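You operate a simulated robot arm through the tools that you are given. There is no shell and no other tool. Be economical: measure what you need, move in short steps, check, and stop when the job is done.

Carry out the task below with a simulated robot arm. There is one attempt and no reset: what you move stays moved.

Task
Slide the tailstock up to the bottle and dial the job card's stop.
Fine: lock the tilt with the red knob and the tailstock with the blue one; slide the dial gauge forward.

Only the result counts: the job must be done as asked and must still hold three seconds after the hand-in. Knocking over, shifting, dropping, spilling or breaking anything else fails it.

Robot
A 7-joint arm with a two-finger parallel gripper, fixed in place. Base frame: the origin is at the foot of the arm, x ahead of it, y to its left, z up; the work surface is at about z = 0.805. Readings come in m, rad, newtons and seconds.
With the tool pointing down near the work surface it reaches from about 0.3 to 0.7 m from the base axis. Its first joint turns from -1.152 to 1.152 rad. Payload 1.57 kg.
Tool frame: the origin (TCP) lies between the finger pads and is the grasp point; the fingertips stand 0.03 m ahead of it; z points along the fingers, y is the line along which they close. The gripper opens to 0.11 m. The fingers are 0.024 m wide and 0.012 m thick; the gripper's body (0.048 by 0.112 m) begins 0.078 m behind the TCP.
Orientation is told as [roll, pitch, yaw] about the base's x, y, z axes, in that order, counted from this pose: with the fingers straight down and closing along the base's y, the tool's x points along the base's -x, its y along +y and its z along -z.

Tools
- The arm moves only by the tool move_arm. Its arguments are lists of equal length, an entry for each row: "slide": the shift along the base's x, y, z in m, a list of three; "rot": the turn, a rotation vector about the base's x, y, z in rad, a list of three; "jaw": the gripper command, from -1 (shut) to 1 (fully open), values between in proportion. In form: {"slide": [[x, y, z], ...], "rot": [[ax, ay, az], ...], "jaw": [jaw, ...]}. A call has 1 to 20 rows; each row shifts and turns the commanded pose from where the row before left it. A row lasts 0.2 s, in which the tool goes at most 0.05 m and 0.15 rad; a call with a longer step from one row to the next is refused whole, and so is a gripper value outside its range. Where a pose cannot be reached the arm comes as near as it can. A force on the tool above 70 N (or 10 N above the force at the start of the call, whichever is more), or a blocked arm, ends the call early, and 0.2 s more pass. The fingers move at their own pace (about 0.108 m/s each) and stop on an object; they squeeze with about 40 N. The grip force told is the motor's: it shows also when the fingers shut on nothing. Time passes only in rows, and 0.2 s behind the last, so rows that do not move let the fingers close. The reply holds the time, the measured pose of the TCP, the force on the tool along the base axes, the opening and the grip force, in the units named above and with some noise, with the torque about the TCP (base axes, N m) and any sound that the robot's microphone picked up.
- Cameras (640 x 400 px; columns grow to the right, rows downward): "scene" is fixed at [0.1706, -0.3984, 1.3991]; the picture's right is [0.72, -0.70, 0.00], its down [-0.44, -0.45, -0.78] and it looks along [0.54, 0.56, -0.63] (base axes); focal length 247 px, centre (320, 200). "wrist" rides on the gripper at [0.07, 0.016, -0.141] in the tool frame; the picture's right is [-0.23, 0.97, 0.00], its down [-0.86, -0.20, -0.48] and it looks along [-0.47, -0.11, 0.88] (tool axes); focal length 222 px, centre (320, 200). There is no depth. A picture from a camera that has moved, and an enlarged one, comes with that camera's place and axes in the base frame and with its lens.
- camera(camera): a new picture of that camera. The clock stands still meanwhile.
- zoom(camera, box): a new picture of the part [left, top, right, bottom] of that camera's present view, enlarged. The clock stands still meanwhile.
- job_done(): hands the job in; it is judged then, once.

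Go step by step. Nothing tells you positions but the pictures and the camera data: compare them with the known pose of the tool, close in by small moves and look again before you grip or let go. The budget is 120 turns and 76 pictures, counting those below and the enlarged ones. Unless the task says otherwise, let go and move clear before handing in, and close with one line.

The tools are called after "Request:" by a JSON object that holds its "method" and its "body". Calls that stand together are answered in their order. move_arm: Moves the arm, as the interface text tells. Its arguments: {"type":"object","properties":{"slide":{"type":"array","items":{"type":"array","items":{"type":"number"}}},"rot":{"type":"array","items":{"type":"array","items":{"type":"number"}}},"jaw":{"type":"array","items":{"type":"number"}}},"required":["slide","rot","jaw"]} The other tools are called the same way: camera (camera) takes a picture; zoom (camera, box) takes an enlarged picture of a part of a camera's view; job_done () hands the job in.

At the start:

```text
t: 0.0
ee_pos: [0.3453, 0.0764, 1.2385]
orientation: [0.0, 0.0, 0.0]
ft_force: [0.9, -0.1, 0.6]
wrist_torque: [-0.01, 0.01, -0.01]
gripper_width: 0.1102
grip_force: 0.0
```

scene: 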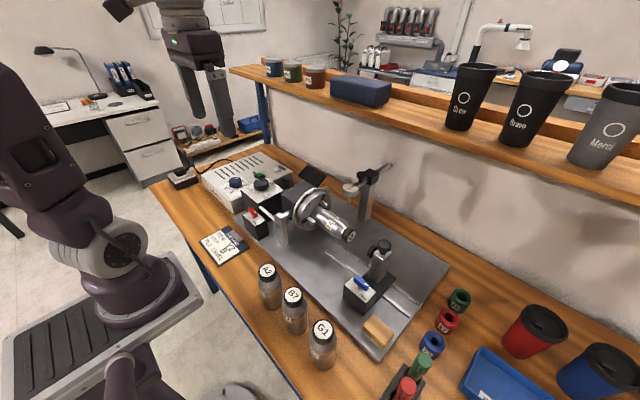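
wrist: 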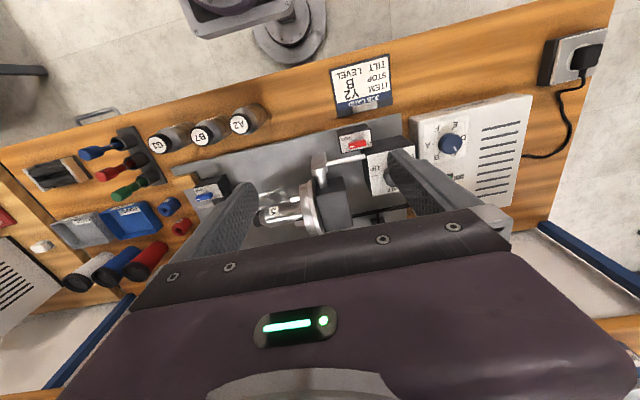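

I see a lathe-like engraving machine with a bottle held in a chuck, a tailstock with a blue lever, a red knob, a stop dial and a job card. I'll zoom in on these parts before moving.

Request:
{"method": "zoom", "body": {"camera": "scene", "box": [150, 140, 310, 270]}}

Request:
{"method": "zoom", "body": {"camera": "scene", "box": [270, 160, 450, 360]}}

Request:
{"method": "zoom", "body": {"camera": "wrist", "box": [320, 40, 560, 220]}}

```text
3.08 times, centred on (230, 205) of scene
camera zoom: at [0.1706, -0.3984, 1.3991], right [0.72, -0.7, 0.0], down [-0.44, -0.45, -0.78], along [0.54, 0.56, -0.63], focal length 760 px, centre (597, 185)
```

zoom: 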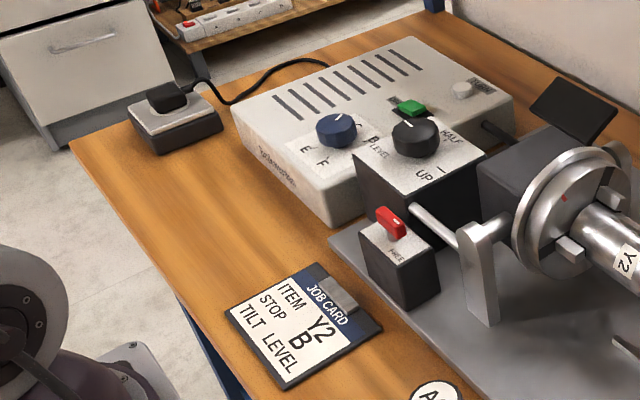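

```text
2.00 times, centred on (360, 260) of scene
camera zoom: at [0.1706, -0.3984, 1.3991], right [0.72, -0.7, 0.0], down [-0.44, -0.45, -0.78], along [0.54, 0.56, -0.63], focal length 494 px, centre (240, 80)
```

zoom: 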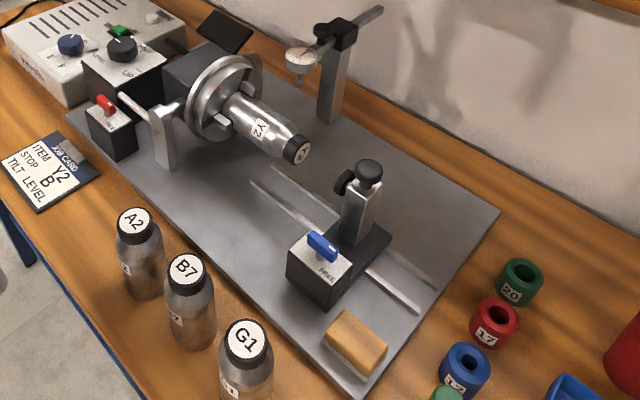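

```text
2.22 times, centred on (440, 130) of wrist
camera zoom: at [0.2752, 0.0929, 1.3812], right [0.23, 0.97, 0.0], down [0.86, -0.2, 0.48], along [0.47, -0.11, -0.88], focal length 494 px, centre (53, 356)
```

zoom: 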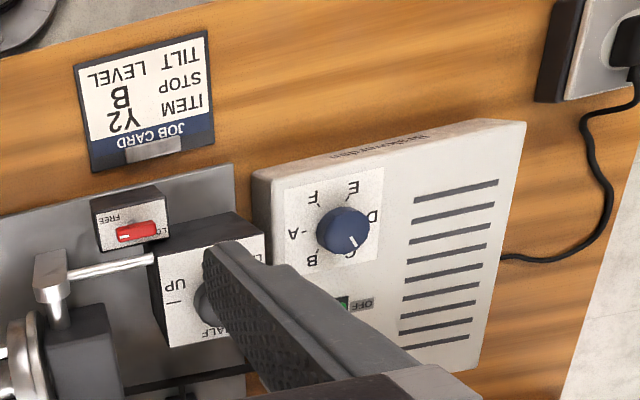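

The card reads item Y2, stop B, tilt LEVEL. I'll fly over the tailstock for a closer look at it, the gauge and the knob labels.

Request:
{"method": "move_arm", "body": {"slide": [[0.022, -0.0395, -0.005], [0.022, -0.0395, -0.005], [0.022, -0.0395, -0.005], [0.022, -0.0395, -0.005], [0.022, -0.0395, -0.005], [0.022, -0.0395, -0.005], [0.022, -0.0395, -0.005], [0, 0, 0]], "rot": [[0, 0, 0], [0, 0, 0], [0, 0, 0], [0, 0, 0], [0, 0, 0], [0, 0, 0], [0, 0, 0], [0, 0, 0]], "jaw": [1, 1, 1, 1, 1, 1, 1, 1]}}

Request:
{"method": "camera", "body": {"camera": "wrist"}}

```text
t: 1.8
ee_pos: [0.5008, -0.2021, 1.2039]
orientation: [-0.001, 0.001, 0.0]
ft_force: [-0.3, 0.1, -0.6]
wrist_torque: [-0.01, 0.0, -0.01]
gripper_width: 0.11
grip_force: 0.1
```

```text
70 pictures are left
camera wrist: at [0.4304, -0.184, 1.3468], right [0.23, 0.97, 0.0], down [0.86, -0.2, 0.48], along [0.47, -0.11, -0.88], focal length 222 px, centre (320, 200)
```

wrist: 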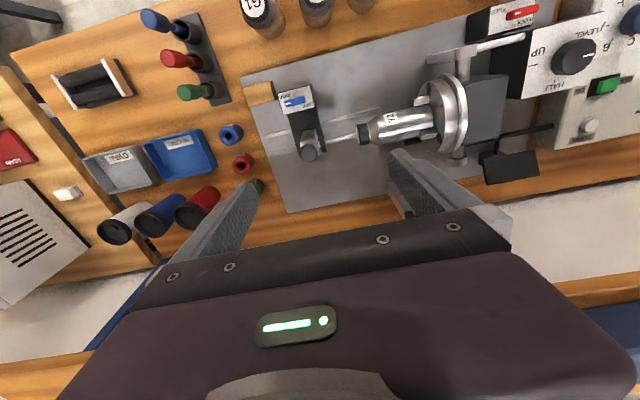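

Request:
{"method": "zoom", "body": {"camera": "wrist", "box": [240, 60, 400, 180]}}

Request:
{"method": "zoom", "body": {"camera": "wrist", "box": [420, 0, 640, 150]}}

Request:
{"method": "zoom", "body": {"camera": "scene", "box": [290, 150, 410, 250]}}

```text
3.33 times, centred on (320, 120) of wrist
camera zoom: at [0.4304, -0.184, 1.3468], right [0.23, 0.97, 0.0], down [0.86, -0.2, 0.48], along [0.47, -0.11, -0.88], focal length 740 px, centre (320, 467)
```

zoom: 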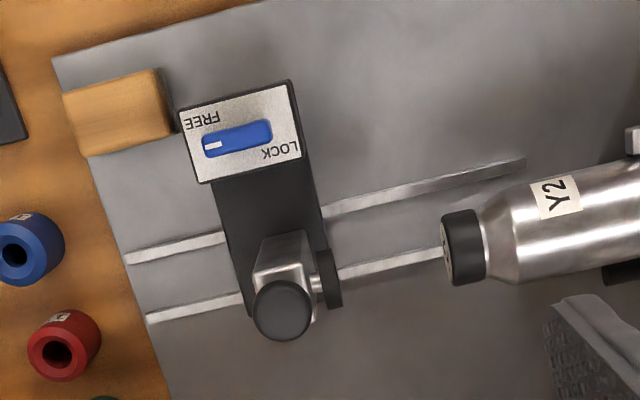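

```text
2.67 times, centred on (530, 75) of wrist
camera zoom: at [0.4304, -0.184, 1.3468], right [0.23, 0.97, 0.0], down [0.86, -0.2, 0.48], along [0.47, -0.11, -0.88], focal length 592 px, centre (-240, 533)
```

zoom: 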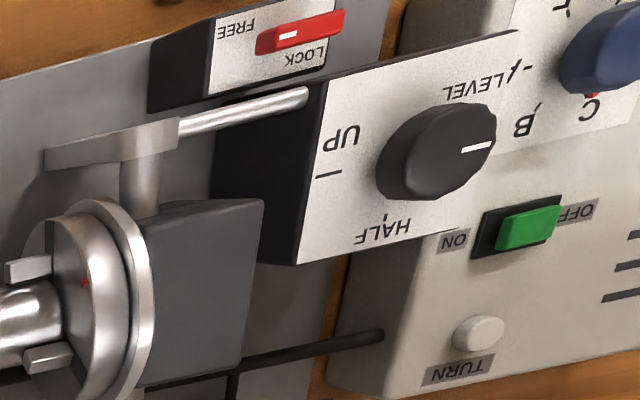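

```text
4.00 times, centred on (350, 200) of scene
camera zoom: at [0.1706, -0.3984, 1.3991], right [0.72, -0.7, 0.0], down [-0.44, -0.45, -0.78], along [0.54, 0.56, -0.63], focal length 988 px, centre (200, 200)
```

zoom: 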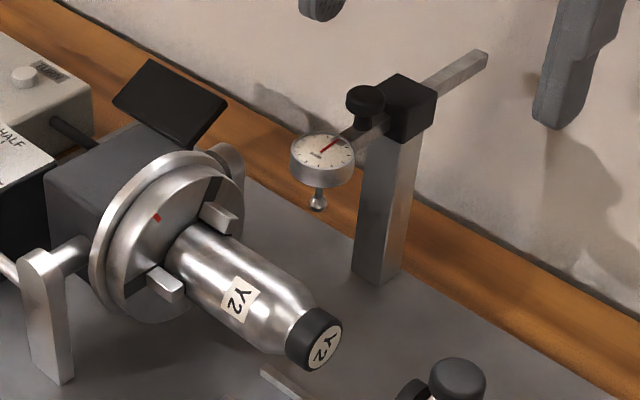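

Blue and red levers both seem to point at FREE. I'll fly over the console to read its dials squarely.

Request:
{"method": "move_arm", "body": {"slide": [[0, 0.045, 0], [0, 0.045, 0], [0, 0.045, 0], [0, 0.045, 0], [0, 0.045, 0], [0, 0.045, 0], [0, 0.045, -0.02], [0, 0.045, -0.02], [0, 0, 0]], "rot": [[0, 0, 0], [0, 0, 0], [0, 0, 0], [0, 0, 0], [0, 0, 0], [0, 0, 0], [0, 0, 0], [0, 0, 0], [0, 0, 0]], "jaw": [1, 1, 1, 1, 1, 1, 1, 1, 1]}}

Request:
{"method": "camera", "body": {"camera": "wrist"}}

Request:
{"method": "zoom", "body": {"camera": "wrist", "box": [270, 20, 470, 170]}}

```text
t: 3.8
ee_pos: [0.5006, 0.1596, 1.1608]
orientation: [0.001, 0.001, 0.001]
ft_force: [0.0, -0.1, -0.6]
wrist_torque: [-0.01, -0.03, -0.01]
gripper_width: 0.11
grip_force: 0.1
```

```text
66 pictures are left
camera wrist: at [0.4304, 0.1766, 1.3041], right [0.23, 0.97, 0.0], down [0.85, -0.2, 0.48], along [0.47, -0.11, -0.88], focal length 222 px, centre (320, 200)
```

wrist: 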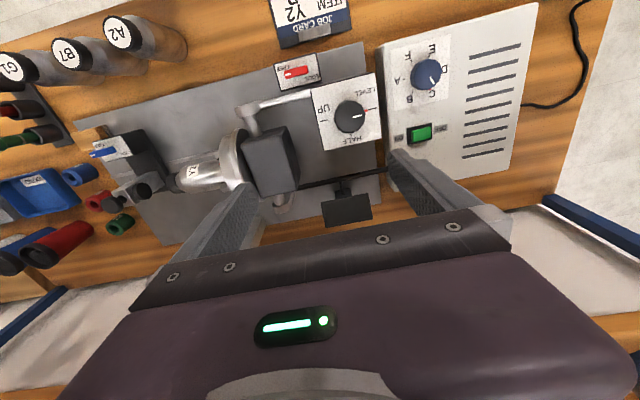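

```text
2.67 times, centred on (370, 95) of wrist
camera zoom: at [0.4304, 0.1766, 1.3041], right [0.23, 0.97, 0.0], down [0.85, -0.2, 0.48], along [0.47, -0.11, -0.88], focal length 592 px, centre (187, 480)
```

zoom: 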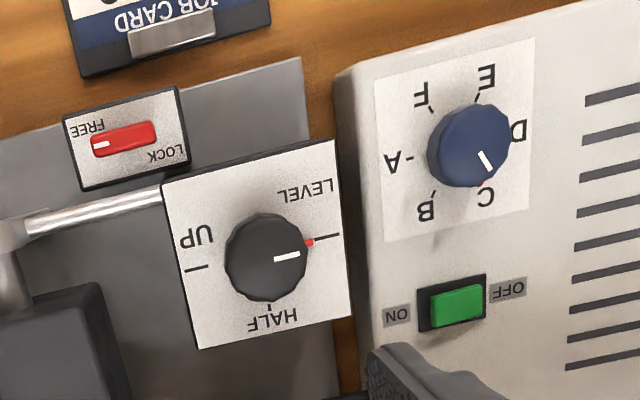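

Tilt already points at LEVEL, both locks are on FREE, and the stop dial is at C and needs to go 60° clockwise to B. Triangulation puts the tailstock post at about (0.537, -0.23), its nose face at y≈-0.20 and the bottle cap at y≈-0.135. I'll go behind the post with the fingers closed.

Request:
{"method": "move_arm", "body": {"slide": [[0.004, -0.0445, 0], [0.004, -0.0445, 0], [0.004, -0.0445, 0], [0.004, -0.0445, 0], [0.004, -0.0445, 0], [0.004, -0.0445, 0], [0.004, -0.0445, 0], [0.004, -0.0445, 0], [0.004, -0.0445, 0], [0, -0.0445, 0], [0, 0, -0.045], [0, 0, -0.045], [0, 0, -0.045], [0, 0, 0]], "rot": [[0, 0, 0], [0, 0, 0], [0, 0, 0], [0, 0, 0], [0, 0, 0], [0, 0, 0], [0, 0, 0], [0, 0, 0], [0, 0, 0], [0, 0, 0], [0, 0, 0], [0, 0, 0], [0, 0, 0], [0, 0, 0]], "jaw": [-1, -1, -1, -1, -1, -1, -1, -1, -1, -1, -1, -1, -1, -1]}}

Request:
{"method": "camera", "body": {"camera": "scene"}}

Request:
{"method": "camera", "body": {"camera": "wrist"}}

```text
t: 6.8
ee_pos: [0.5359, -0.2871, 1.0272]
orientation: [0.0, 0.001, 0.0]
ft_force: [0.7, -0.7, -0.3]
wrist_torque: [-0.02, 0.03, -0.04]
gripper_width: 0.0
grip_force: 20.9
```

```text
64 pictures are left
```

scene: 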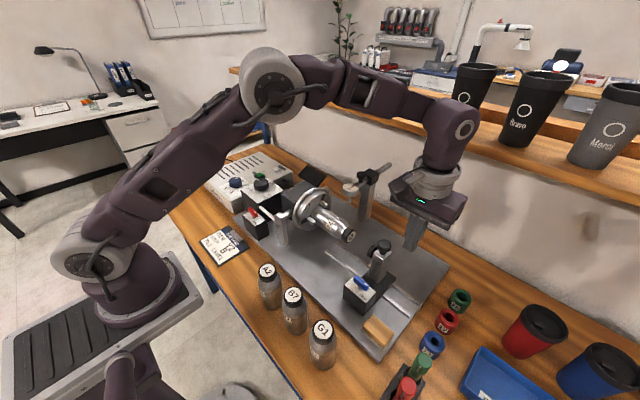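

```text
63 pictures are left
camera wrist: at [0.4658, -0.2693, 1.1713], right [0.23, 0.97, 0.0], down [0.86, -0.2, 0.48], along [0.47, -0.11, -0.88], focal length 222 px, centre (320, 200)
```

wrist: 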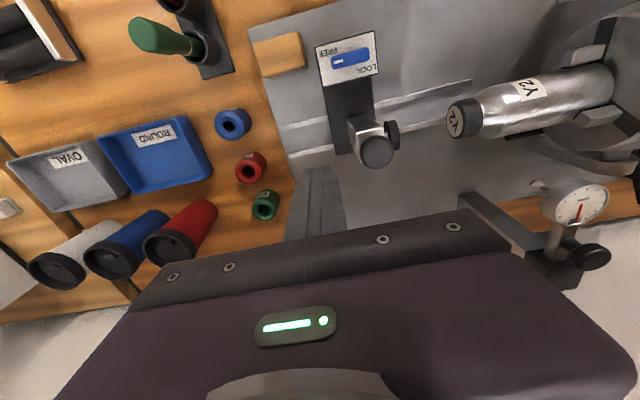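

The closed fingers hang just behind the post. I'll go down beside it and approach in small steps.

Request:
{"method": "move_arm", "body": {"slide": [[0, 0, -0.04], [0, 0, -0.04], [0, 0, -0.022], [0, 0.01, 0], [0, 0.008, 0], [0, 0.004, 0], [0, 0.004, 0], [0, 0, 0]], "rot": [[0, 0, 0], [0, 0, 0], [0, 0, 0], [0, 0, 0], [0, 0, 0], [0, 0, 0], [0, 0, 0], [0, 0, 0]], "jaw": [-1, -1, -1, -1, -1, -1, -1, -1]}}

Request:
{"method": "zoom", "body": {"camera": "scene", "box": [300, 180, 460, 300]}}

Request:
{"method": "camera", "body": {"camera": "wrist"}}

```text
t: 8.6
ee_pos: [0.5351, -0.2605, 0.9271]
orientation: [0.0, 0.0, 0.0]
ft_force: [0.2, -6.5, -2.1]
wrist_torque: [0.13, 0.02, -0.04]
gripper_width: 0.0001
grip_force: 21.4
```

```text
3.33 times, centred on (380, 240) of scene
camera zoom: at [0.1707, -0.3986, 1.399], right [0.72, -0.7, 0.0], down [-0.44, -0.45, -0.78], along [0.54, 0.56, -0.63], focal length 824 px, centre (120, 67)
```

zoom: 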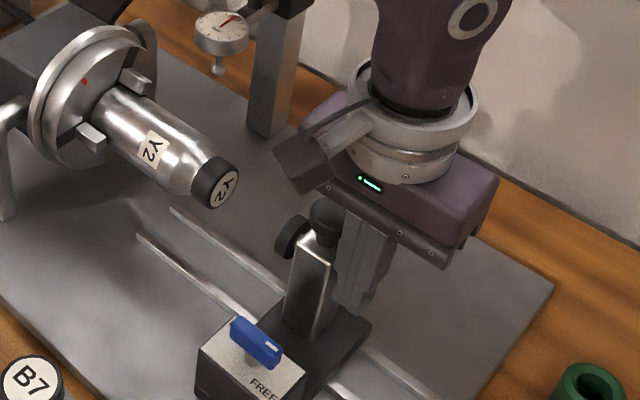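

```text
61 pictures are left
camera wrist: at [0.4649, -0.2432, 1.0693], right [0.23, 0.97, 0.0], down [0.86, -0.2, 0.48], along [0.47, -0.11, -0.88], focal length 222 px, centre (320, 200)
```

wrist: 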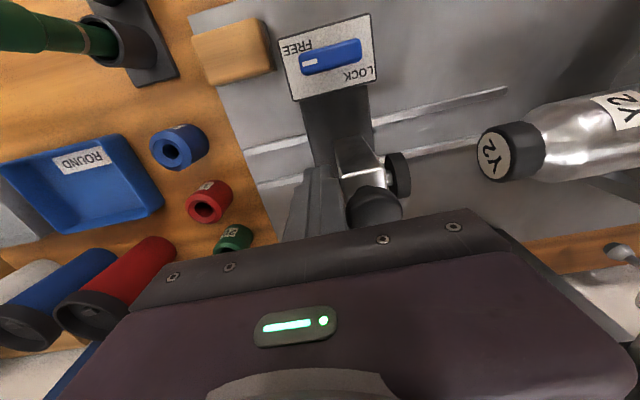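

The fingers have touched the post. I'll push toward the bottle in small steps.

Request:
{"method": "move_arm", "body": {"slide": [[0, 0.006, 0], [0, 0.006, 0], [0, 0.006, 0], [0, 0.006, 0], [0, 0.006, 0], [0, 0.006, 0], [0, 0.006, 0], [0, 0, 0]], "rot": [[0, 0, 0], [0, 0, 0], [0, 0, 0], [0, 0, 0], [0, 0, 0], [0, 0, 0], [0, 0, 0], [0, 0, 0]], "jaw": [-1, -1, -1, -1, -1, -1, -1, -1]}}

Request:
{"method": "zoom", "body": {"camera": "scene", "box": [300, 180, 460, 300]}}

```text
t: 10.4
ee_pos: [0.5368, -0.2178, 0.9264]
orientation: [0.002, 0.0, 0.0]
ft_force: [-0.5, -5.3, -2.0]
wrist_torque: [0.13, 0.02, -0.04]
gripper_width: 0.0002
grip_force: 21.4
```

```text
3.33 times, centred on (380, 240) of scene
camera zoom: at [0.1707, -0.3985, 1.399], right [0.72, -0.7, 0.0], down [-0.44, -0.45, -0.78], along [0.54, 0.56, -0.63], focal length 824 px, centre (120, 67)
```

zoom: 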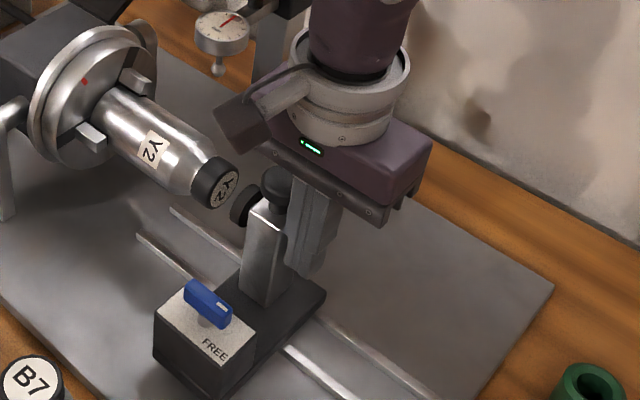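

It slides freely at about 5 N, with about 2 cm left. I'll continue in 2 mm steps until it meets the bottle.

Request:
{"method": "move_arm", "body": {"slide": [[0, 0.003, 0], [0, 0.003, 0], [0, 0.003, 0], [0, 0.002, 0], [0, 0.002, 0], [0, 0.002, 0], [0, 0.002, 0], [0, 0, 0]], "rot": [[0, 0, 0], [0, 0, 0], [0, 0, 0], [0, 0, 0], [0, 0, 0], [0, 0, 0], [0, 0, 0], [0, 0, 0]], "jaw": [-1, -1, -1, -1, -1, -1, -1, -1]}}

Request:
{"method": "zoom", "body": {"camera": "scene", "box": [320, 200, 400, 260]}}

Request:
{"method": "camera", "body": {"camera": "wrist"}}

```text
t: 12.2
ee_pos: [0.5348, -0.2013, 0.9272]
orientation: [0.001, 0.001, -0.001]
ft_force: [1.4, -3.9, 2.1]
wrist_torque: [0.18, 0.02, -0.04]
gripper_width: 0.0
grip_force: 21.8
```

```text
6.67 times, centred on (360, 230) of scene
camera zoom: at [0.1706, -0.3985, 1.399], right [0.72, -0.7, 0.0], down [-0.44, -0.45, -0.78], along [0.54, 0.56, -0.63], focal length 1647 px, centre (53, 0)
```

zoom: 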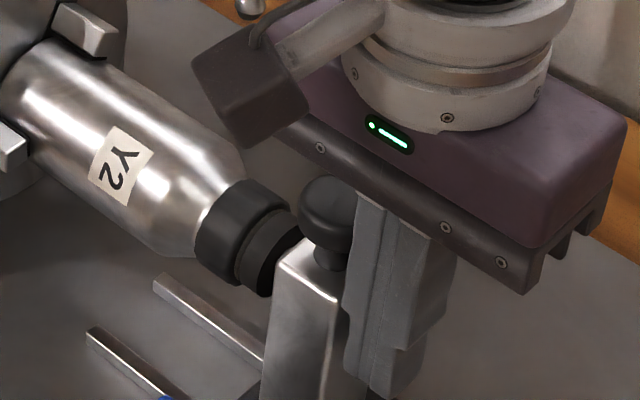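

```text
58 pictures are left
camera wrist: at [0.4647, -0.1834, 1.0691], right [0.23, 0.97, 0.0], down [0.86, -0.2, 0.48], along [0.47, -0.11, -0.88], focal length 222 px, centre (320, 200)
```

wrist: 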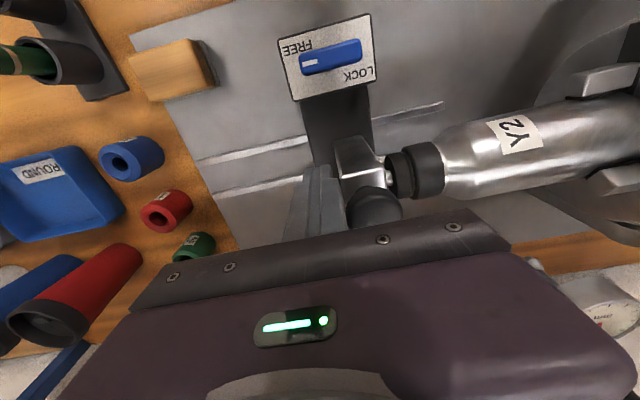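

The nose is nearly on the cap. I'll continue in 1 mm steps and watch the force.

Request:
{"method": "move_arm", "body": {"slide": [[0, 0.001, 0], [0, 0.001, 0], [0, 0.001, 0], [0, 0, 0]], "rot": [[0, 0, 0], [0, 0, 0], [0, 0, 0], [0, 0, 0]], "jaw": [-1, -1, -1, -1]}}

Request:
{"method": "zoom", "body": {"camera": "wrist", "box": [370, 120, 470, 200]}}

```text
t: 13.2
ee_pos: [0.5353, -0.198, 0.9252]
orientation: [-0.002, 0.0, 0.0]
ft_force: [-2.7, -5.3, -1.5]
wrist_torque: [0.13, -0.09, 0.02]
gripper_width: 0.0002
grip_force: 21.5
```

```text
5.00 times, centred on (420, 160) of wrist
camera zoom: at [0.4653, -0.1804, 1.0689], right [0.23, 0.97, 0.0], down [0.86, -0.2, 0.48], along [0.47, -0.11, -0.88], focal length 1111 px, centre (-180, 400)
```

zoom: 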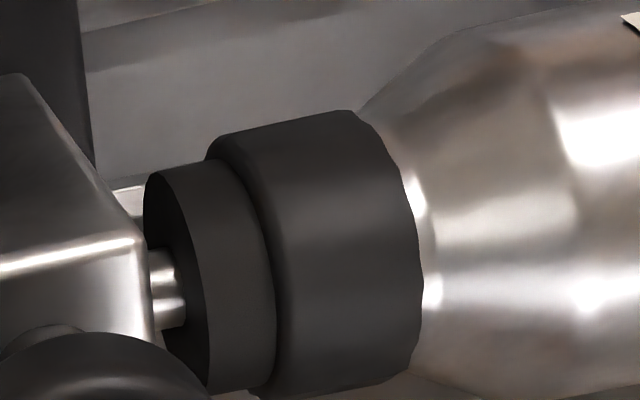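

It looks like contact or within a millimetre. I'll push a little more to feel for it.

Request:
{"method": "move_arm", "body": {"slide": [[0, 0.001, 0], [0, 0.001, 0], [0, 0, 0]], "rot": [[0, 0, 0], [0, 0, 0], [0, 0, 0]], "jaw": [-1, -1, -1]}}

Request:
{"method": "zoom", "body": {"camera": "wrist", "box": [370, 120, 470, 200]}}

```text
t: 14.0
ee_pos: [0.5356, -0.1972, 0.9257]
orientation: [-0.001, -0.002, 0.0]
ft_force: [1.3, -16.6, -2.0]
wrist_torque: [0.48, -0.01, -0.12]
gripper_width: 0.0
grip_force: 21.0
```

```text
5.00 times, centred on (420, 160) of wrist
camera zoom: at [0.4653, -0.1798, 1.0689], right [0.23, 0.97, 0.0], down [0.85, -0.2, 0.48], along [0.47, -0.11, -0.88], focal length 1111 px, centre (-180, 400)
```

zoom: 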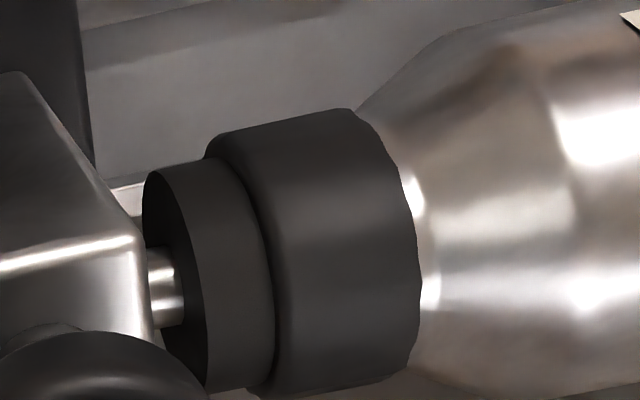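

Contact is made: the force went up to 16.6 N and the arm stopped. I'll back off, rise, and turn the gripper -90° above the blue lever so the fingers straddle it.

Request:
{"method": "move_arm", "body": {"slide": [[0, -0.01, 0], [0, -0.015, 0], [0, 0, 0.04], [0, 0, 0.04], [0, 0, 0.04], [-0.01, 0.009, 0], [-0.01, 0.009, 0], [-0.01, 0.009, 0], [-0.01, 0.009, 0], [-0.01, 0.009, 0], [-0.01, 0.005, 0], [-0.01, 0.003, 0], [-0.011, 0, 0], [0, 0, 0], [0, 0, 0], [0, 0, 0], [0, 0, 0]], "rot": [[0, 0, 0], [0, 0, 0], [0, 0, 0], [0, 0, 0], [0, 0, 0], [0, 0, -0.15], [0, 0, -0.15], [0, 0, -0.15], [0, 0, -0.15], [0, 0, -0.15], [0, 0, -0.15], [0, 0, -0.15], [0, 0, -0.15], [0, 0, -0.15], [0, 0, -0.15], [0, 0, -0.07], [0, 0, 0]], "jaw": [-1, -1, -1, -1, -1, -0.2, -0.2, -0.2, -0.2, -0.2, -0.2, -0.2, -0.2, -0.2, -0.2, -0.2, -0.2]}}

Request:
{"method": "camera", "body": {"camera": "wrist"}}

Request:
{"method": "zoom", "body": {"camera": "scene", "box": [300, 190, 440, 310]}}

```text
t: 17.6
ee_pos: [0.4544, -0.1671, 1.0464]
orientation: [0.0, 0.002, -1.572]
ft_force: [0.6, -0.5, -0.1]
wrist_torque: [-0.01, -0.04, 0.04]
gripper_width: 0.0439
grip_force: 0.2
```

```text
55 pictures are left
camera wrist: at [0.4702, -0.0968, 1.1891], right [0.97, -0.23, 0.0], down [-0.2, -0.86, 0.48], along [-0.11, -0.47, -0.88], focal length 222 px, centre (320, 200)
```

wrist: 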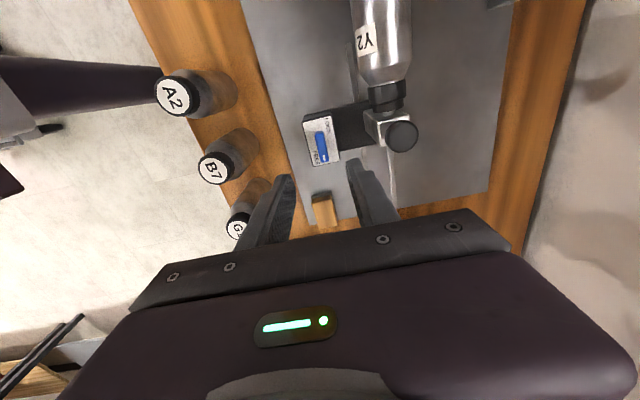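

```text
3.33 times, centred on (370, 250) of scene
camera zoom: at [0.1706, -0.3984, 1.3991], right [0.72, -0.7, 0.0], down [-0.44, -0.45, -0.78], along [0.54, 0.56, -0.63], focal length 824 px, centre (153, 33)
```

zoom: 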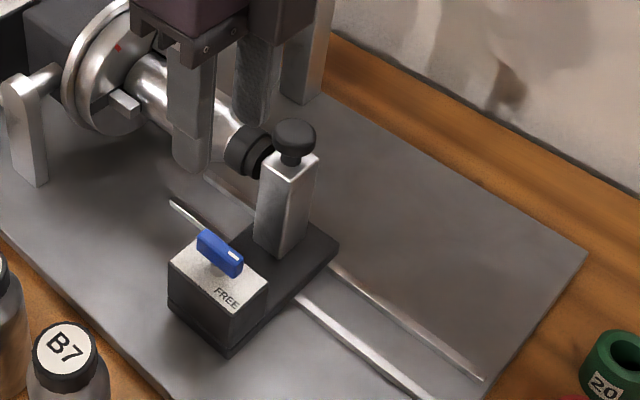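

I place the lever at about (0.455, -0.172). I'll take a closer look at the plate before descending.

Request:
{"method": "zoom", "body": {"camera": "wrist", "box": [280, 100, 360, 180]}}

Request:
{"method": "zoom", "body": {"camera": "scene", "box": [325, 230, 370, 260]}}

```text
5.00 times, centred on (320, 140) of wrist
camera zoom: at [0.4702, -0.0968, 1.1891], right [0.97, -0.23, 0.0], down [-0.2, -0.86, 0.48], along [-0.11, -0.47, -0.88], focal length 1111 px, centre (320, 500)
```

zoom: 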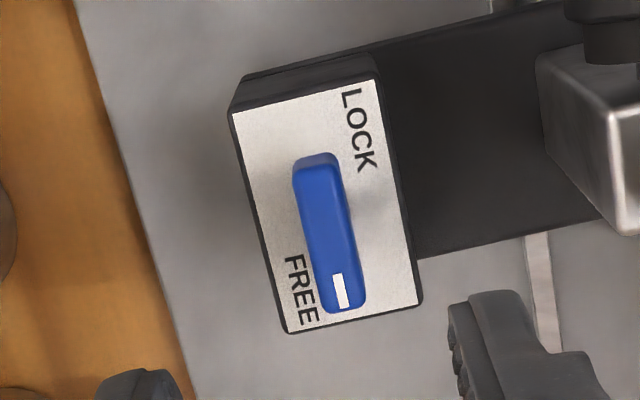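

```text
13.33 times, centred on (348, 245) of scene
camera zoom: at [0.1706, -0.3984, 1.3991], right [0.72, -0.7, 0.0], down [-0.44, -0.45, -0.78], along [0.54, 0.56, -0.63], focal length 3294 px, centre (-47, -400)
```

zoom: 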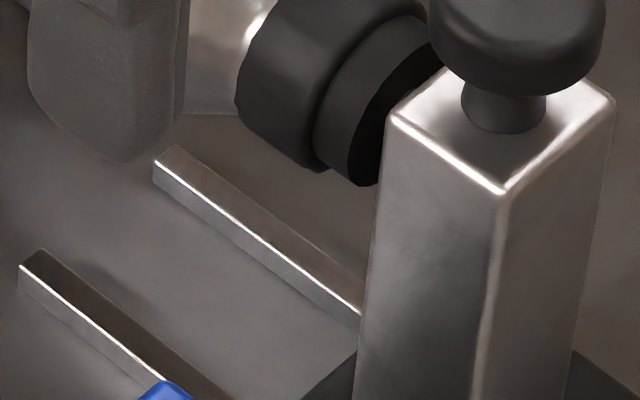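

LOCK sits on the +x side and FREE is where the white mark points, so I'll turn counter-clockwise about +90°. First I'll descend around the lever.

Request:
{"method": "move_arm", "body": {"slide": [[0.001, -0.005, -0.04], [0, 0, -0.04], [0, 0, -0.03], [0, 0, -0.01], [0, 0, 0]], "rot": [[0, 0, 0], [0, 0, 0], [0, 0, 0], [0, 0, 0], [0, 0, 0]], "jaw": [-0.2, -0.2, -0.2, -0.2, -0.2]}}

Request:
{"method": "camera", "body": {"camera": "wrist"}}

Request:
{"method": "zoom", "body": {"camera": "scene", "box": [310, 220, 410, 310]}}

```text
t: 18.8
ee_pos: [0.4549, -0.1728, 0.926]
orientation: [0.001, 0.001, -1.569]
ft_force: [0.5, 0.8, -0.3]
wrist_torque: [-0.01, 0.02, 0.01]
gripper_width: 0.0439
grip_force: 0.1
```

```text
51 pictures are left
camera wrist: at [0.4706, -0.1029, 1.0694], right [0.97, -0.23, 0.0], down [-0.2, -0.86, 0.48], along [-0.11, -0.47, -0.88], focal length 222 px, centre (320, 200)
```

wrist: 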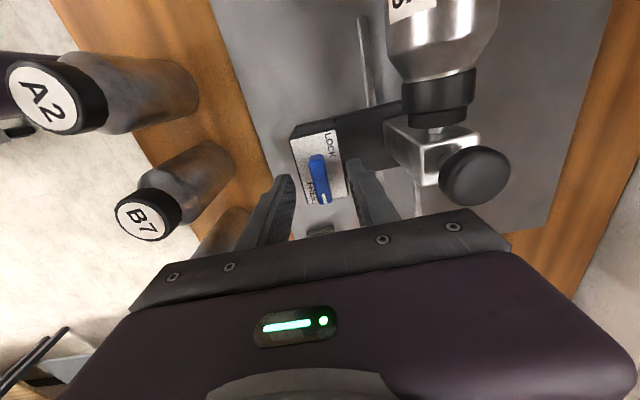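

```text
4.44 times, centred on (360, 265) of scene
camera zoom: at [0.1706, -0.3984, 1.3991], right [0.72, -0.7, 0.0], down [-0.44, -0.45, -0.78], along [0.54, 0.56, -0.63], focal length 1098 px, centre (142, -89)
```

zoom: 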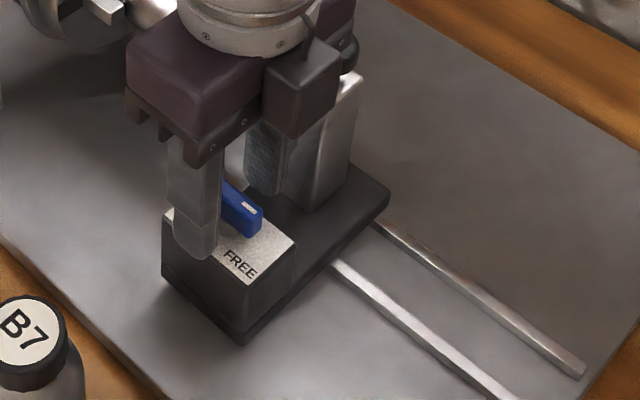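

The lever is centred between the fingers. I'll close and turn the tool counter-clockwise a little first.

Request:
{"method": "move_arm", "body": {"slide": [[0, 0, 0], [0, 0, 0], [0, 0, 0], [0, 0, 0], [0, 0, 0], [0, 0, 0], [0, 0, 0]], "rot": [[0, 0, 0], [0, 0, 0], [0, 0, 0], [0, 0, 0.1], [0, 0, 0.1], [0, 0, 0.1], [0, 0, 0]], "jaw": [-1, -1, -1, -1, -1, -1, -1]}}

Request:
{"method": "zoom", "body": {"camera": "wrist", "box": [240, 100, 400, 220]}}

```text
t: 20.4
ee_pos: [0.4556, -0.1729, 0.9276]
orientation: [0.002, -0.001, -1.267]
ft_force: [12.6, -6.1, 0.1]
wrist_torque: [-0.13, -0.2, 0.01]
gripper_width: 0.012
grip_force: 28.9
```

```text
3.33 times, centred on (320, 160) of wrist
camera zoom: at [0.4499, -0.1009, 1.0695], right [1.0, 0.07, 0.0], down [0.06, -0.87, 0.48], along [0.04, -0.48, -0.88], focal length 740 px, centre (320, 333)
```

zoom: 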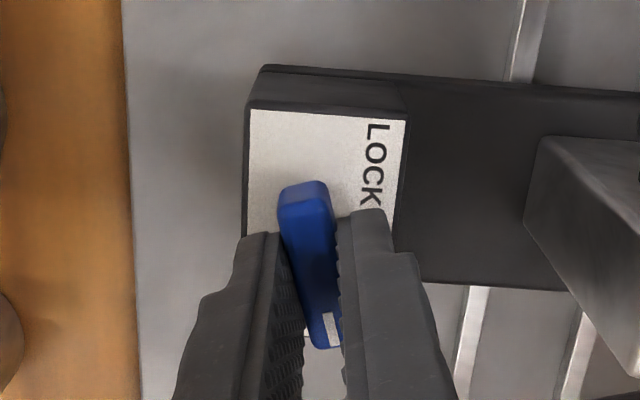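

The lever turns with the fingers. I'll continue turning, with a small shift to relieve the side force.

Request:
{"method": "move_arm", "body": {"slide": [[0.001, 0, 0], [0, 0, 0], [0, 0, 0], [0, 0, 0], [0, 0, 0], [0, 0, 0]], "rot": [[0, 0, 0.1], [0, 0, 0.1], [0, 0, 0.1], [0, 0, 0.1], [0, 0, 0.1], [0, 0, 0]], "jaw": [-1, -1, -1, -1, -1, -1]}}

Request:
{"method": "zoom", "body": {"camera": "wrist", "box": [240, 100, 400, 220]}}

```text
t: 21.8
ee_pos: [0.4567, -0.1731, 0.9261]
orientation: [0.0, -0.001, -0.769]
ft_force: [1.8, -9.5, 19.3]
wrist_torque: [-0.24, -0.11, 0.04]
gripper_width: 0.0118
grip_force: 29.0
```

```text
3.33 times, centred on (320, 160) of wrist
camera zoom: at [0.4169, -0.1118, 1.0692], right [0.84, 0.54, 0.0], down [0.48, -0.74, 0.48], along [0.26, -0.4, -0.88], focal length 740 px, centre (320, 333)
```

zoom: 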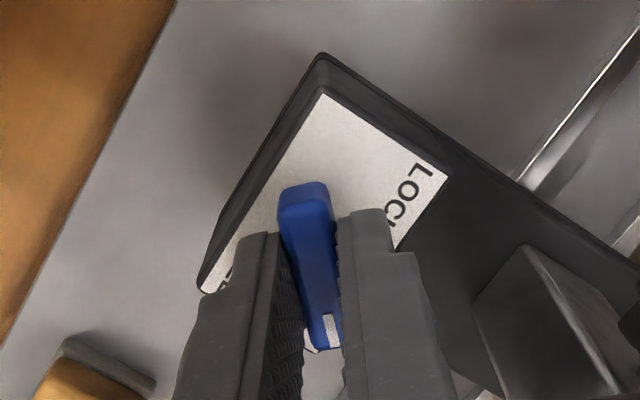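

The turn is going well. I'll continue toward the LOCK direction.

Request:
{"method": "move_arm", "body": {"slide": [[0, -0.0005, 0.0005], [0, 0, 0], [0, 0, 0], [0, 0, 0], [0, 0, 0], [0, 0, 0], [0, 0, 0], [0, 0, 0], [0, 0, 0]], "rot": [[0, 0, 0.1], [0, 0, 0.1], [0, 0, 0.1], [0, 0, 0.1], [0, 0, 0.1], [0, 0, 0.1], [0, 0, 0.1], [0, 0, 0.07], [0, 0, 0]], "jaw": [-1, -1, -1, -1, -1, -1, -1, -1, -1]}}

Request:
{"method": "zoom", "body": {"camera": "wrist", "box": [240, 100, 400, 220]}}

```text
t: 23.8
ee_pos: [0.4572, -0.1732, 0.9265]
orientation: [0.004, 0.002, 0.001]
ft_force: [7.9, 1.7, -18.2]
wrist_torque: [0.0, 0.19, -0.07]
gripper_width: 0.0122
grip_force: 28.8
```

```text
3.33 times, centred on (320, 160) of wrist
camera zoom: at [0.3863, -0.1556, 1.0694], right [0.23, 0.97, 0.0], down [0.86, -0.2, 0.48], along [0.47, -0.11, -0.88], focal length 740 px, centre (320, 333)
```

zoom: 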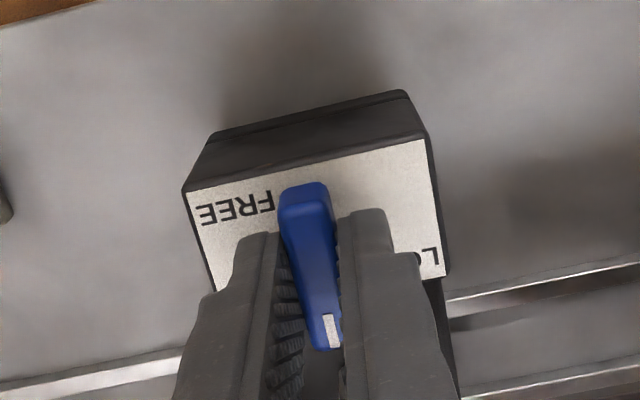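

The lever is at 90° with its mark pointing +x. I'll test whether it's at its end stop.

Request:
{"method": "move_arm", "body": {"slide": [[0, 0, 0], [0, 0, 0], [0, 0, 0]], "rot": [[0, 0, 0.06], [0, 0, 0.06], [0, 0, 0]], "jaw": [-1, -1, -1]}}

Request:
{"method": "zoom", "body": {"camera": "wrist", "box": [240, 100, 400, 220]}}

```text
t: 24.6
ee_pos: [0.456, -0.1733, 0.9267]
orientation: [-0.001, 0.002, 0.123]
ft_force: [-0.9, 8.3, 3.2]
wrist_torque: [0.21, 0.53, -0.89]
gripper_width: 0.0144
grip_force: 30.8
```

```text
3.33 times, centred on (320, 160) of wrist
camera zoom: at [0.3847, -0.1642, 1.0698], right [0.11, 0.99, 0.0], down [0.87, -0.09, 0.48], along [0.47, -0.05, -0.88], focal length 740 px, centre (320, 333)
```

zoom: 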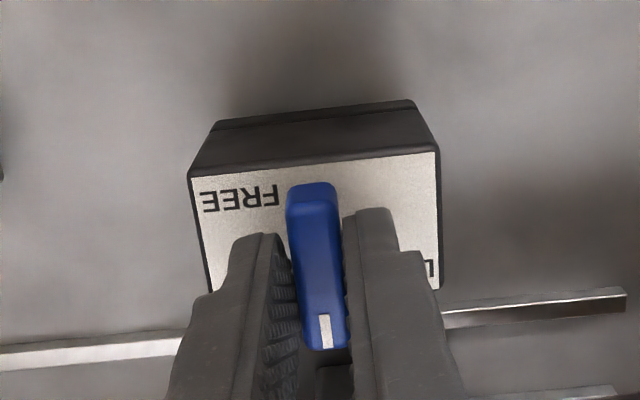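

There's a hard stop at 90°, where the torque jumps and the lever stays put, so the tailstock is locked. I'll undo the over-turn, release and rise, then look.

Request:
{"method": "move_arm", "body": {"slide": [[0, 0, 0], [0, 0, 0], [0, 0, 0], [0, 0, 0], [0, 0, 0.03], [0, 0, 0.045], [0, 0, 0.045], [0, 0, 0]], "rot": [[0, 0, -0.06], [0, 0, -0.06], [0, 0, 0], [0, 0, 0], [0, 0, 0], [0, 0, 0], [0, 0, 0], [0, 0, 0]], "jaw": [-1, -1, -0.2, -0.2, -0.2, -0.2, -0.2, -0.2]}}

Request:
{"method": "camera", "body": {"camera": "wrist"}}

```text
t: 26.4
ee_pos: [0.4574, -0.171, 1.0492]
orientation: [0.001, 0.001, 0.002]
ft_force: [-0.3, -0.5, -0.7]
wrist_torque: [-0.02, 0.01, 0.02]
gripper_width: 0.0438
grip_force: 0.1
```

```text
45 pictures are left
camera wrist: at [0.3867, -0.1534, 1.1923], right [0.23, 0.97, 0.0], down [0.86, -0.2, 0.48], along [0.47, -0.11, -0.88], focal length 222 px, centre (320, 200)
```

wrist: 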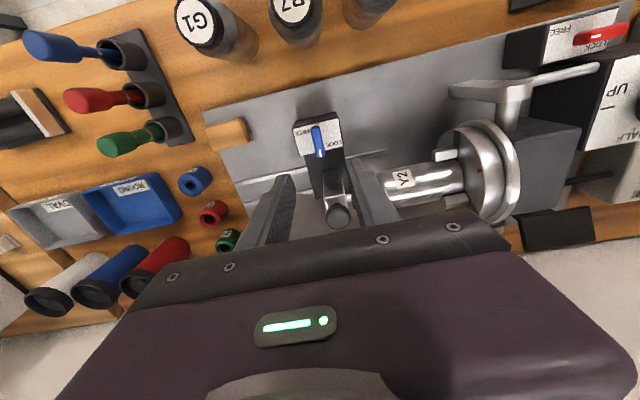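

The blue lever is on LOCK. Next I'll travel to the red lever at about (0.412, 0.143), turning the gripper -90° on the way.

Request:
{"method": "move_arm", "body": {"slide": [[0, 0, 0.04], [-0.004, 0.03, 0], [-0.004, 0.03, 0], [-0.004, 0.03, 0], [-0.004, 0.03, 0], [-0.004, 0.03, 0], [-0.004, 0.03, 0], [-0.004, 0.03, 0], [-0.004, 0.03, 0], [-0.004, 0.03, 0], [-0.004, 0.03, 0], [-0.005, 0.014, 0], [0, 0, -0.04], [0, 0, 0]], "rot": [[0, 0, 0], [0, 0, -0.15], [0, 0, -0.15], [0, 0, -0.15], [0, 0, -0.15], [0, 0, -0.15], [0, 0, -0.15], [0, 0, -0.15], [0, 0, -0.15], [0, 0, -0.15], [0, 0, -0.15], [0, 0, -0.07], [0, 0, 0], [0, 0, 0]], "jaw": [-0.5, -0.5, -0.5, -0.5, -0.5, -0.5, -0.5, -0.5, -0.5, -0.5, -0.5, -0.5, -0.5, -0.5]}}

Request:
{"method": "camera", "body": {"camera": "wrist"}}

Request:
{"method": "zoom", "body": {"camera": "scene", "box": [220, 170, 340, 260]}}

```text
t: 29.4
ee_pos: [0.4113, 0.1428, 1.0473]
orientation: [-0.001, -0.001, -1.57]
ft_force: [-0.1, -0.1, 0.3]
wrist_torque: [0.02, -0.01, 0.03]
gripper_width: 0.0276
grip_force: 0.2
```

```text
44 pictures are left
camera wrist: at [0.427, 0.2133, 1.1893], right [0.97, -0.23, 0.0], down [-0.2, -0.86, 0.48], along [-0.11, -0.47, -0.88], focal length 222 px, centre (320, 200)
```

wrist: 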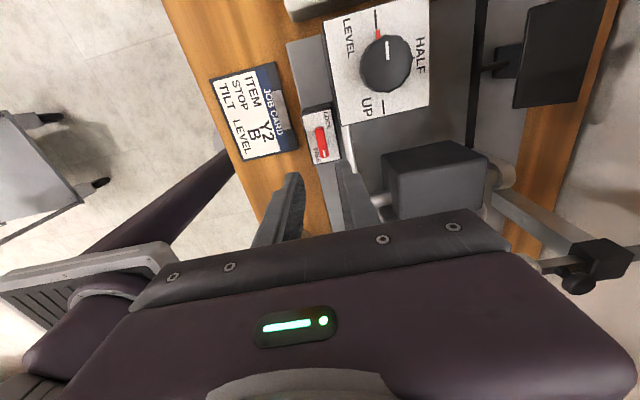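

```text
4.44 times, centred on (280, 215) of scene
camera zoom: at [0.1706, -0.3984, 1.3991], right [0.72, -0.7, 0.0], down [-0.44, -0.45, -0.78], along [0.54, 0.56, -0.63], focal length 1098 px, centre (498, 133)
```

zoom: 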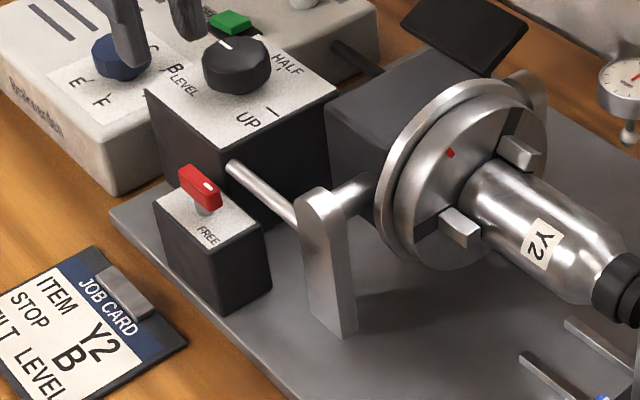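

The red lever is at about (0.412, 0.144), and the narrow jaw opening clears the tilt rod. I'll descend onto it and check.

Request:
{"method": "move_arm", "body": {"slide": [[0.001, 0.001, -0.04], [0, 0, -0.04], [0, 0, -0.03], [0, 0, -0.01], [0, 0, 0]], "rot": [[0, 0, 0], [0, 0, 0], [0, 0, 0], [0, 0, 0], [0, 0, 0]], "jaw": [-0.5, -0.5, -0.5, -0.5, -0.5]}}

Request:
{"method": "zoom", "body": {"camera": "wrist", "box": [240, 100, 400, 220]}}

Request:
{"method": "zoom", "body": {"camera": "scene", "box": [220, 170, 340, 260]}}

```text
t: 30.6
ee_pos: [0.4129, 0.1417, 0.9277]
orientation: [0.0, 0.001, -1.566]
ft_force: [0.1, -1.2, -0.7]
wrist_torque: [0.03, 0.05, -0.01]
gripper_width: 0.0274
grip_force: 0.2
```

```text
3.33 times, centred on (320, 160) of wrist
camera zoom: at [0.4277, 0.213, 1.0707], right [0.97, -0.22, 0.0], down [-0.2, -0.86, 0.48], along [-0.11, -0.47, -0.88], focal length 740 px, centre (320, 333)
```

zoom: 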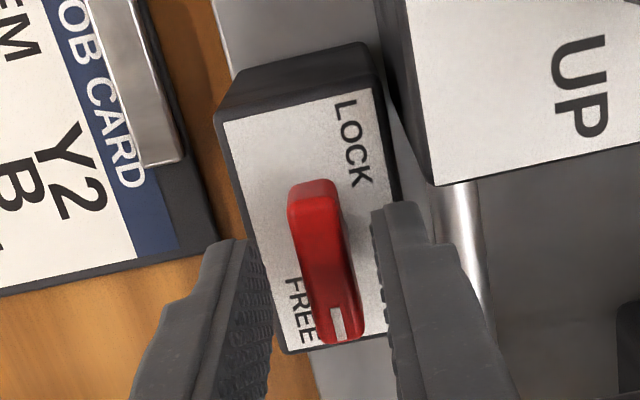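

```text
4.44 times, centred on (280, 215) of scene
camera zoom: at [0.1706, -0.3984, 1.3991], right [0.72, -0.7, 0.0], down [-0.44, -0.45, -0.78], along [0.54, 0.56, -0.63], focal length 1098 px, centre (498, 133)
```

zoom: 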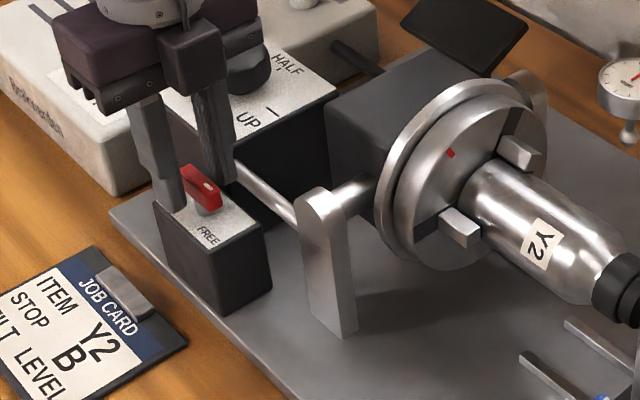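

The lever is centred. I'll grip and turn counter-clockwise.

Request:
{"method": "move_arm", "body": {"slide": [[0, 0, 0], [0, 0, 0], [0, 0, 0], [0, 0, 0], [0, 0, 0], [0, 0, 0], [0, 0, 0], [0, 0, 0]], "rot": [[0, 0, 0], [0, 0, 0], [0, 0, 0.1], [0, 0, 0.1], [0, 0, 0.1], [0, 0, 0.1], [0, 0, 0.1], [0, 0, 0]], "jaw": [-1, -1, -1, -1, -1, -1, -1, -1]}}

```text
t: 32.4
ee_pos: [0.414, 0.1418, 0.9282]
orientation: [0.005, 0.001, -1.067]
ft_force: [22.6, 5.3, 21.2]
wrist_torque: [0.06, -0.37, 0.02]
gripper_width: 0.0117
grip_force: 29.9
```

The lever is turning. I'll relieve the side force and continue to the stop.

Request:
{"method": "move_arm", "body": {"slide": [[0.001, 0, 0], [0.0005, 0, 0], [0, 0, 0], [0, 0, 0], [0, 0, 0], [0, 0, 0], [0, 0, 0], [0, 0, 0], [0, 0, 0], [0, 0, 0], [0, 0, 0], [0, 0, 0]], "rot": [[0, 0, 0.1], [0, 0, 0.1], [0, 0, 0.1], [0, 0, 0.1], [0, 0, 0.1], [0, 0, 0.1], [0, 0, 0.1], [0, 0, 0.1], [0, 0, 0.1], [0, 0, 0.1], [0, 0, 0.1], [0, 0, 0]], "jaw": [-1, -1, -1, -1, -1, -1, -1, -1, -1, -1, -1, -1]}}

Request:
{"method": "zoom", "body": {"camera": "wrist", "box": [240, 100, 400, 220]}}

```text
t: 35.0
ee_pos: [0.4135, 0.1417, 0.9263]
orientation: [0.0, 0.002, 0.033]
ft_force: [-6.4, 20.1, -2.5]
wrist_torque: [0.62, 0.85, -0.74]
gripper_width: 0.0123
grip_force: 28.8
```

```text
3.33 times, centred on (320, 160) of wrist
camera zoom: at [0.3428, 0.1569, 1.0696], right [0.2, 0.98, 0.0], down [0.86, -0.17, 0.48], along [0.47, -0.09, -0.88], focal length 740 px, centre (320, 333)
```

zoom: 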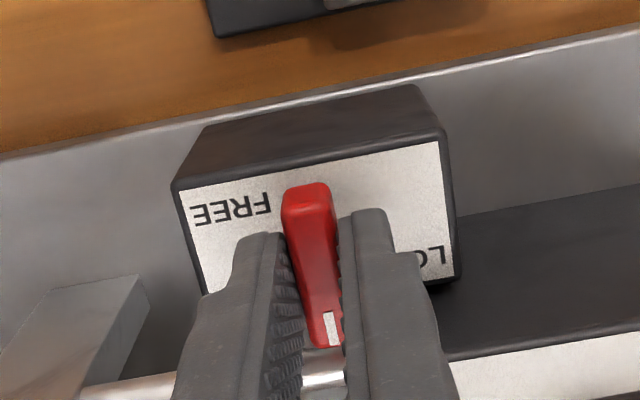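

The red lever has reached its stop at LOCK. I'll unload, release, rise and check, also moving on to above the stop dial.

Request:
{"method": "move_arm", "body": {"slide": [[0, 0, 0], [0, 0, 0], [0, 0, 0], [0, 0, 0.03], [0, 0, 0.045], [0, 0, 0.045], [0.005, 0.04, 0], [0.01, 0.04, 0], [0.01, 0.04, 0], [0.01, 0.04, 0], [0.01, 0.035, 0], [0, 0, 0]], "rot": [[0, 0, -0.03], [0, 0, 0], [0, 0, 0], [0, 0, 0], [0, 0, 0], [0, 0, 0], [0, 0, 0.1], [0, 0, 0.1], [0, 0, 0.1], [0, 0, 0.1], [0, 0, 0.1], [0, 0, 0]], "jaw": [-1, -0.5, -0.5, -0.5, -0.5, -0.5, 0.5, 0.5, 0.5, 0.5, 0.5, 0.5]}}

Request:
{"method": "camera", "body": {"camera": "wrist"}}

Request:
{"method": "zoom", "body": {"camera": "scene", "box": [200, 160, 280, 220]}}

```text
t: 37.6
ee_pos: [0.4599, 0.3368, 1.0462]
orientation: [-0.001, 0.0, 0.502]
ft_force: [-0.6, -0.6, 0.9]
wrist_torque: [0.01, -0.01, -0.02]
gripper_width: 0.0825
grip_force: 0.1
```

```text
39 pictures are left
camera wrist: at [0.3902, 0.3187, 1.1896], right [-0.27, 0.96, 0.0], down [0.85, 0.24, 0.48], along [0.46, 0.13, -0.88], focal length 222 px, centre (320, 200)
```

wrist: 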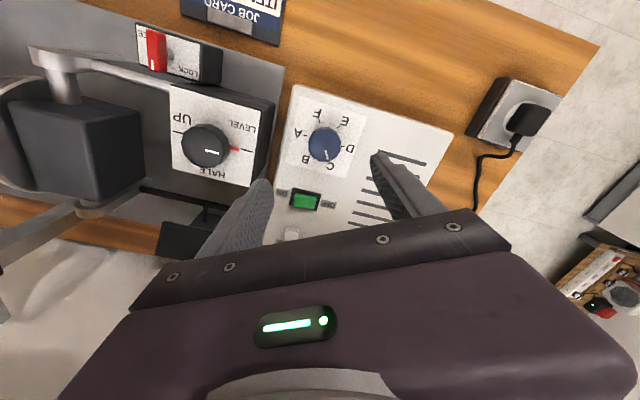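

```text
6.67 times, centred on (240, 190) of scene
camera zoom: at [0.1707, -0.3984, 1.3991], right [0.72, -0.7, 0.0], down [-0.44, -0.45, -0.78], along [0.54, 0.56, -0.63], focal length 1647 px, centre (853, 267)
```

zoom: 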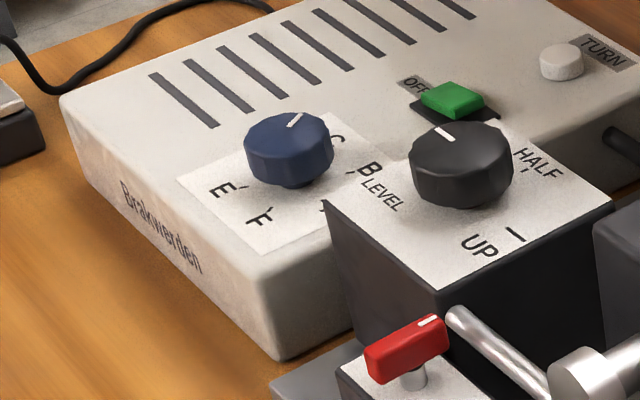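

Red is on LOCK. The stop dial is at about (0.462, 0.346) with its top at z≈0.895. I'll descend around it with a moderate opening.

Request:
{"method": "move_arm", "body": {"slide": [[0.002, 0.009, 0], [0, 0, -0.045], [0, 0, -0.045], [0, 0, -0.03], [0, 0, 0]], "rot": [[0, 0, 0], [0, 0, 0], [0, 0, 0], [0, 0, 0], [0, 0, 0]], "jaw": [0.24, 0.24, 0.24, 0.24, 0.24]}}

Request:
{"method": "camera", "body": {"camera": "wrist"}}

Request:
{"method": "zoom", "body": {"camera": "scene", "box": [200, 150, 280, 210]}}

```text
t: 38.8
ee_pos: [0.4621, 0.3454, 0.927]
orientation: [-0.001, 0.0, 0.504]
ft_force: [0.8, 0.2, 0.1]
wrist_torque: [-0.03, 0.02, 0.0]
gripper_width: 0.068
grip_force: 0.1
```

```text
37 pictures are left
camera wrist: at [0.3921, 0.327, 1.0699], right [-0.27, 0.96, 0.0], down [0.85, 0.24, 0.48], along [0.46, 0.13, -0.88], focal length 222 px, centre (320, 200)
```

wrist: 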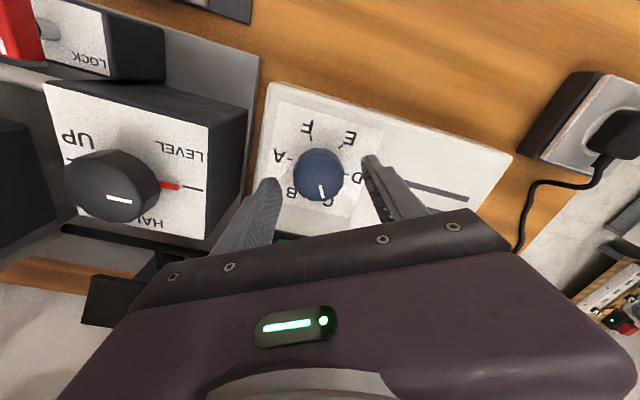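

```text
6.67 times, centred on (240, 180) of scene
camera zoom: at [0.1706, -0.3984, 1.3991], right [0.72, -0.7, 0.0], down [-0.44, -0.45, -0.78], along [0.54, 0.56, -0.63], focal length 1647 px, centre (853, 333)
```

zoom: 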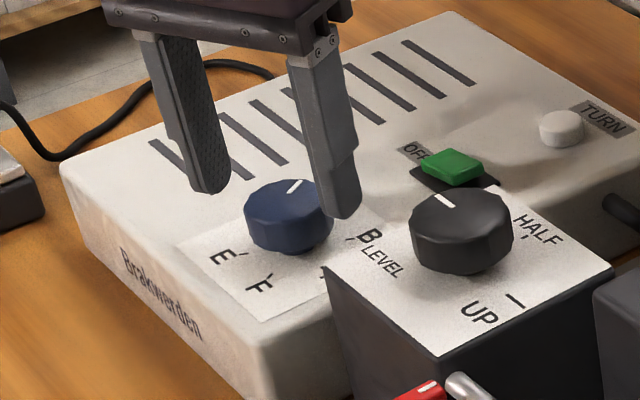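

The dial is centred between the fingers. I'll lower a bit more, grip, and turn clockwise step by step.

Request:
{"method": "move_arm", "body": {"slide": [[0, 0, -0.007], [0, 0, -0.006], [0, 0, 0], [0, 0, 0], [0, 0, 0]], "rot": [[0, 0, 0], [0, 0, 0], [0, 0, 0], [0, 0, 0], [0, 0, 0]], "jaw": [0.24, 0.24, -1, -1, -1]}}

Request:
{"method": "zoom", "body": {"camera": "wrist", "box": [240, 100, 400, 220]}}

```text
t: 40.0
ee_pos: [0.4625, 0.3433, 0.9141]
orientation: [-0.004, 0.001, 0.502]
ft_force: [8.7, -19.7, 0.8]
wrist_torque: [-0.79, -0.44, -0.07]
gripper_width: 0.0427
grip_force: 45.1
```

```text
3.33 times, centred on (320, 160) of wrist
camera zoom: at [0.3924, 0.3259, 1.0564], right [-0.27, 0.96, 0.0], down [0.85, 0.24, 0.48], along [0.46, 0.12, -0.88], focal length 740 px, centre (320, 333)
```

zoom: 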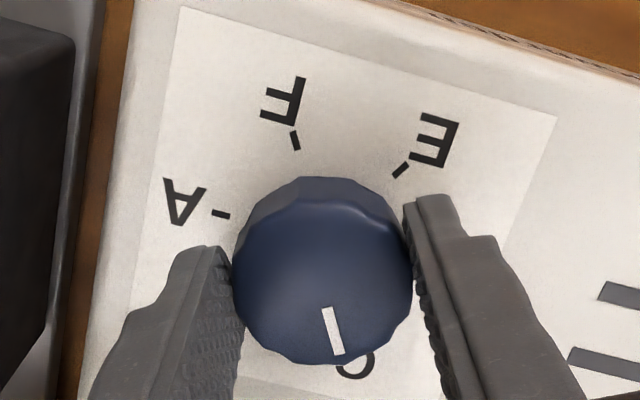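

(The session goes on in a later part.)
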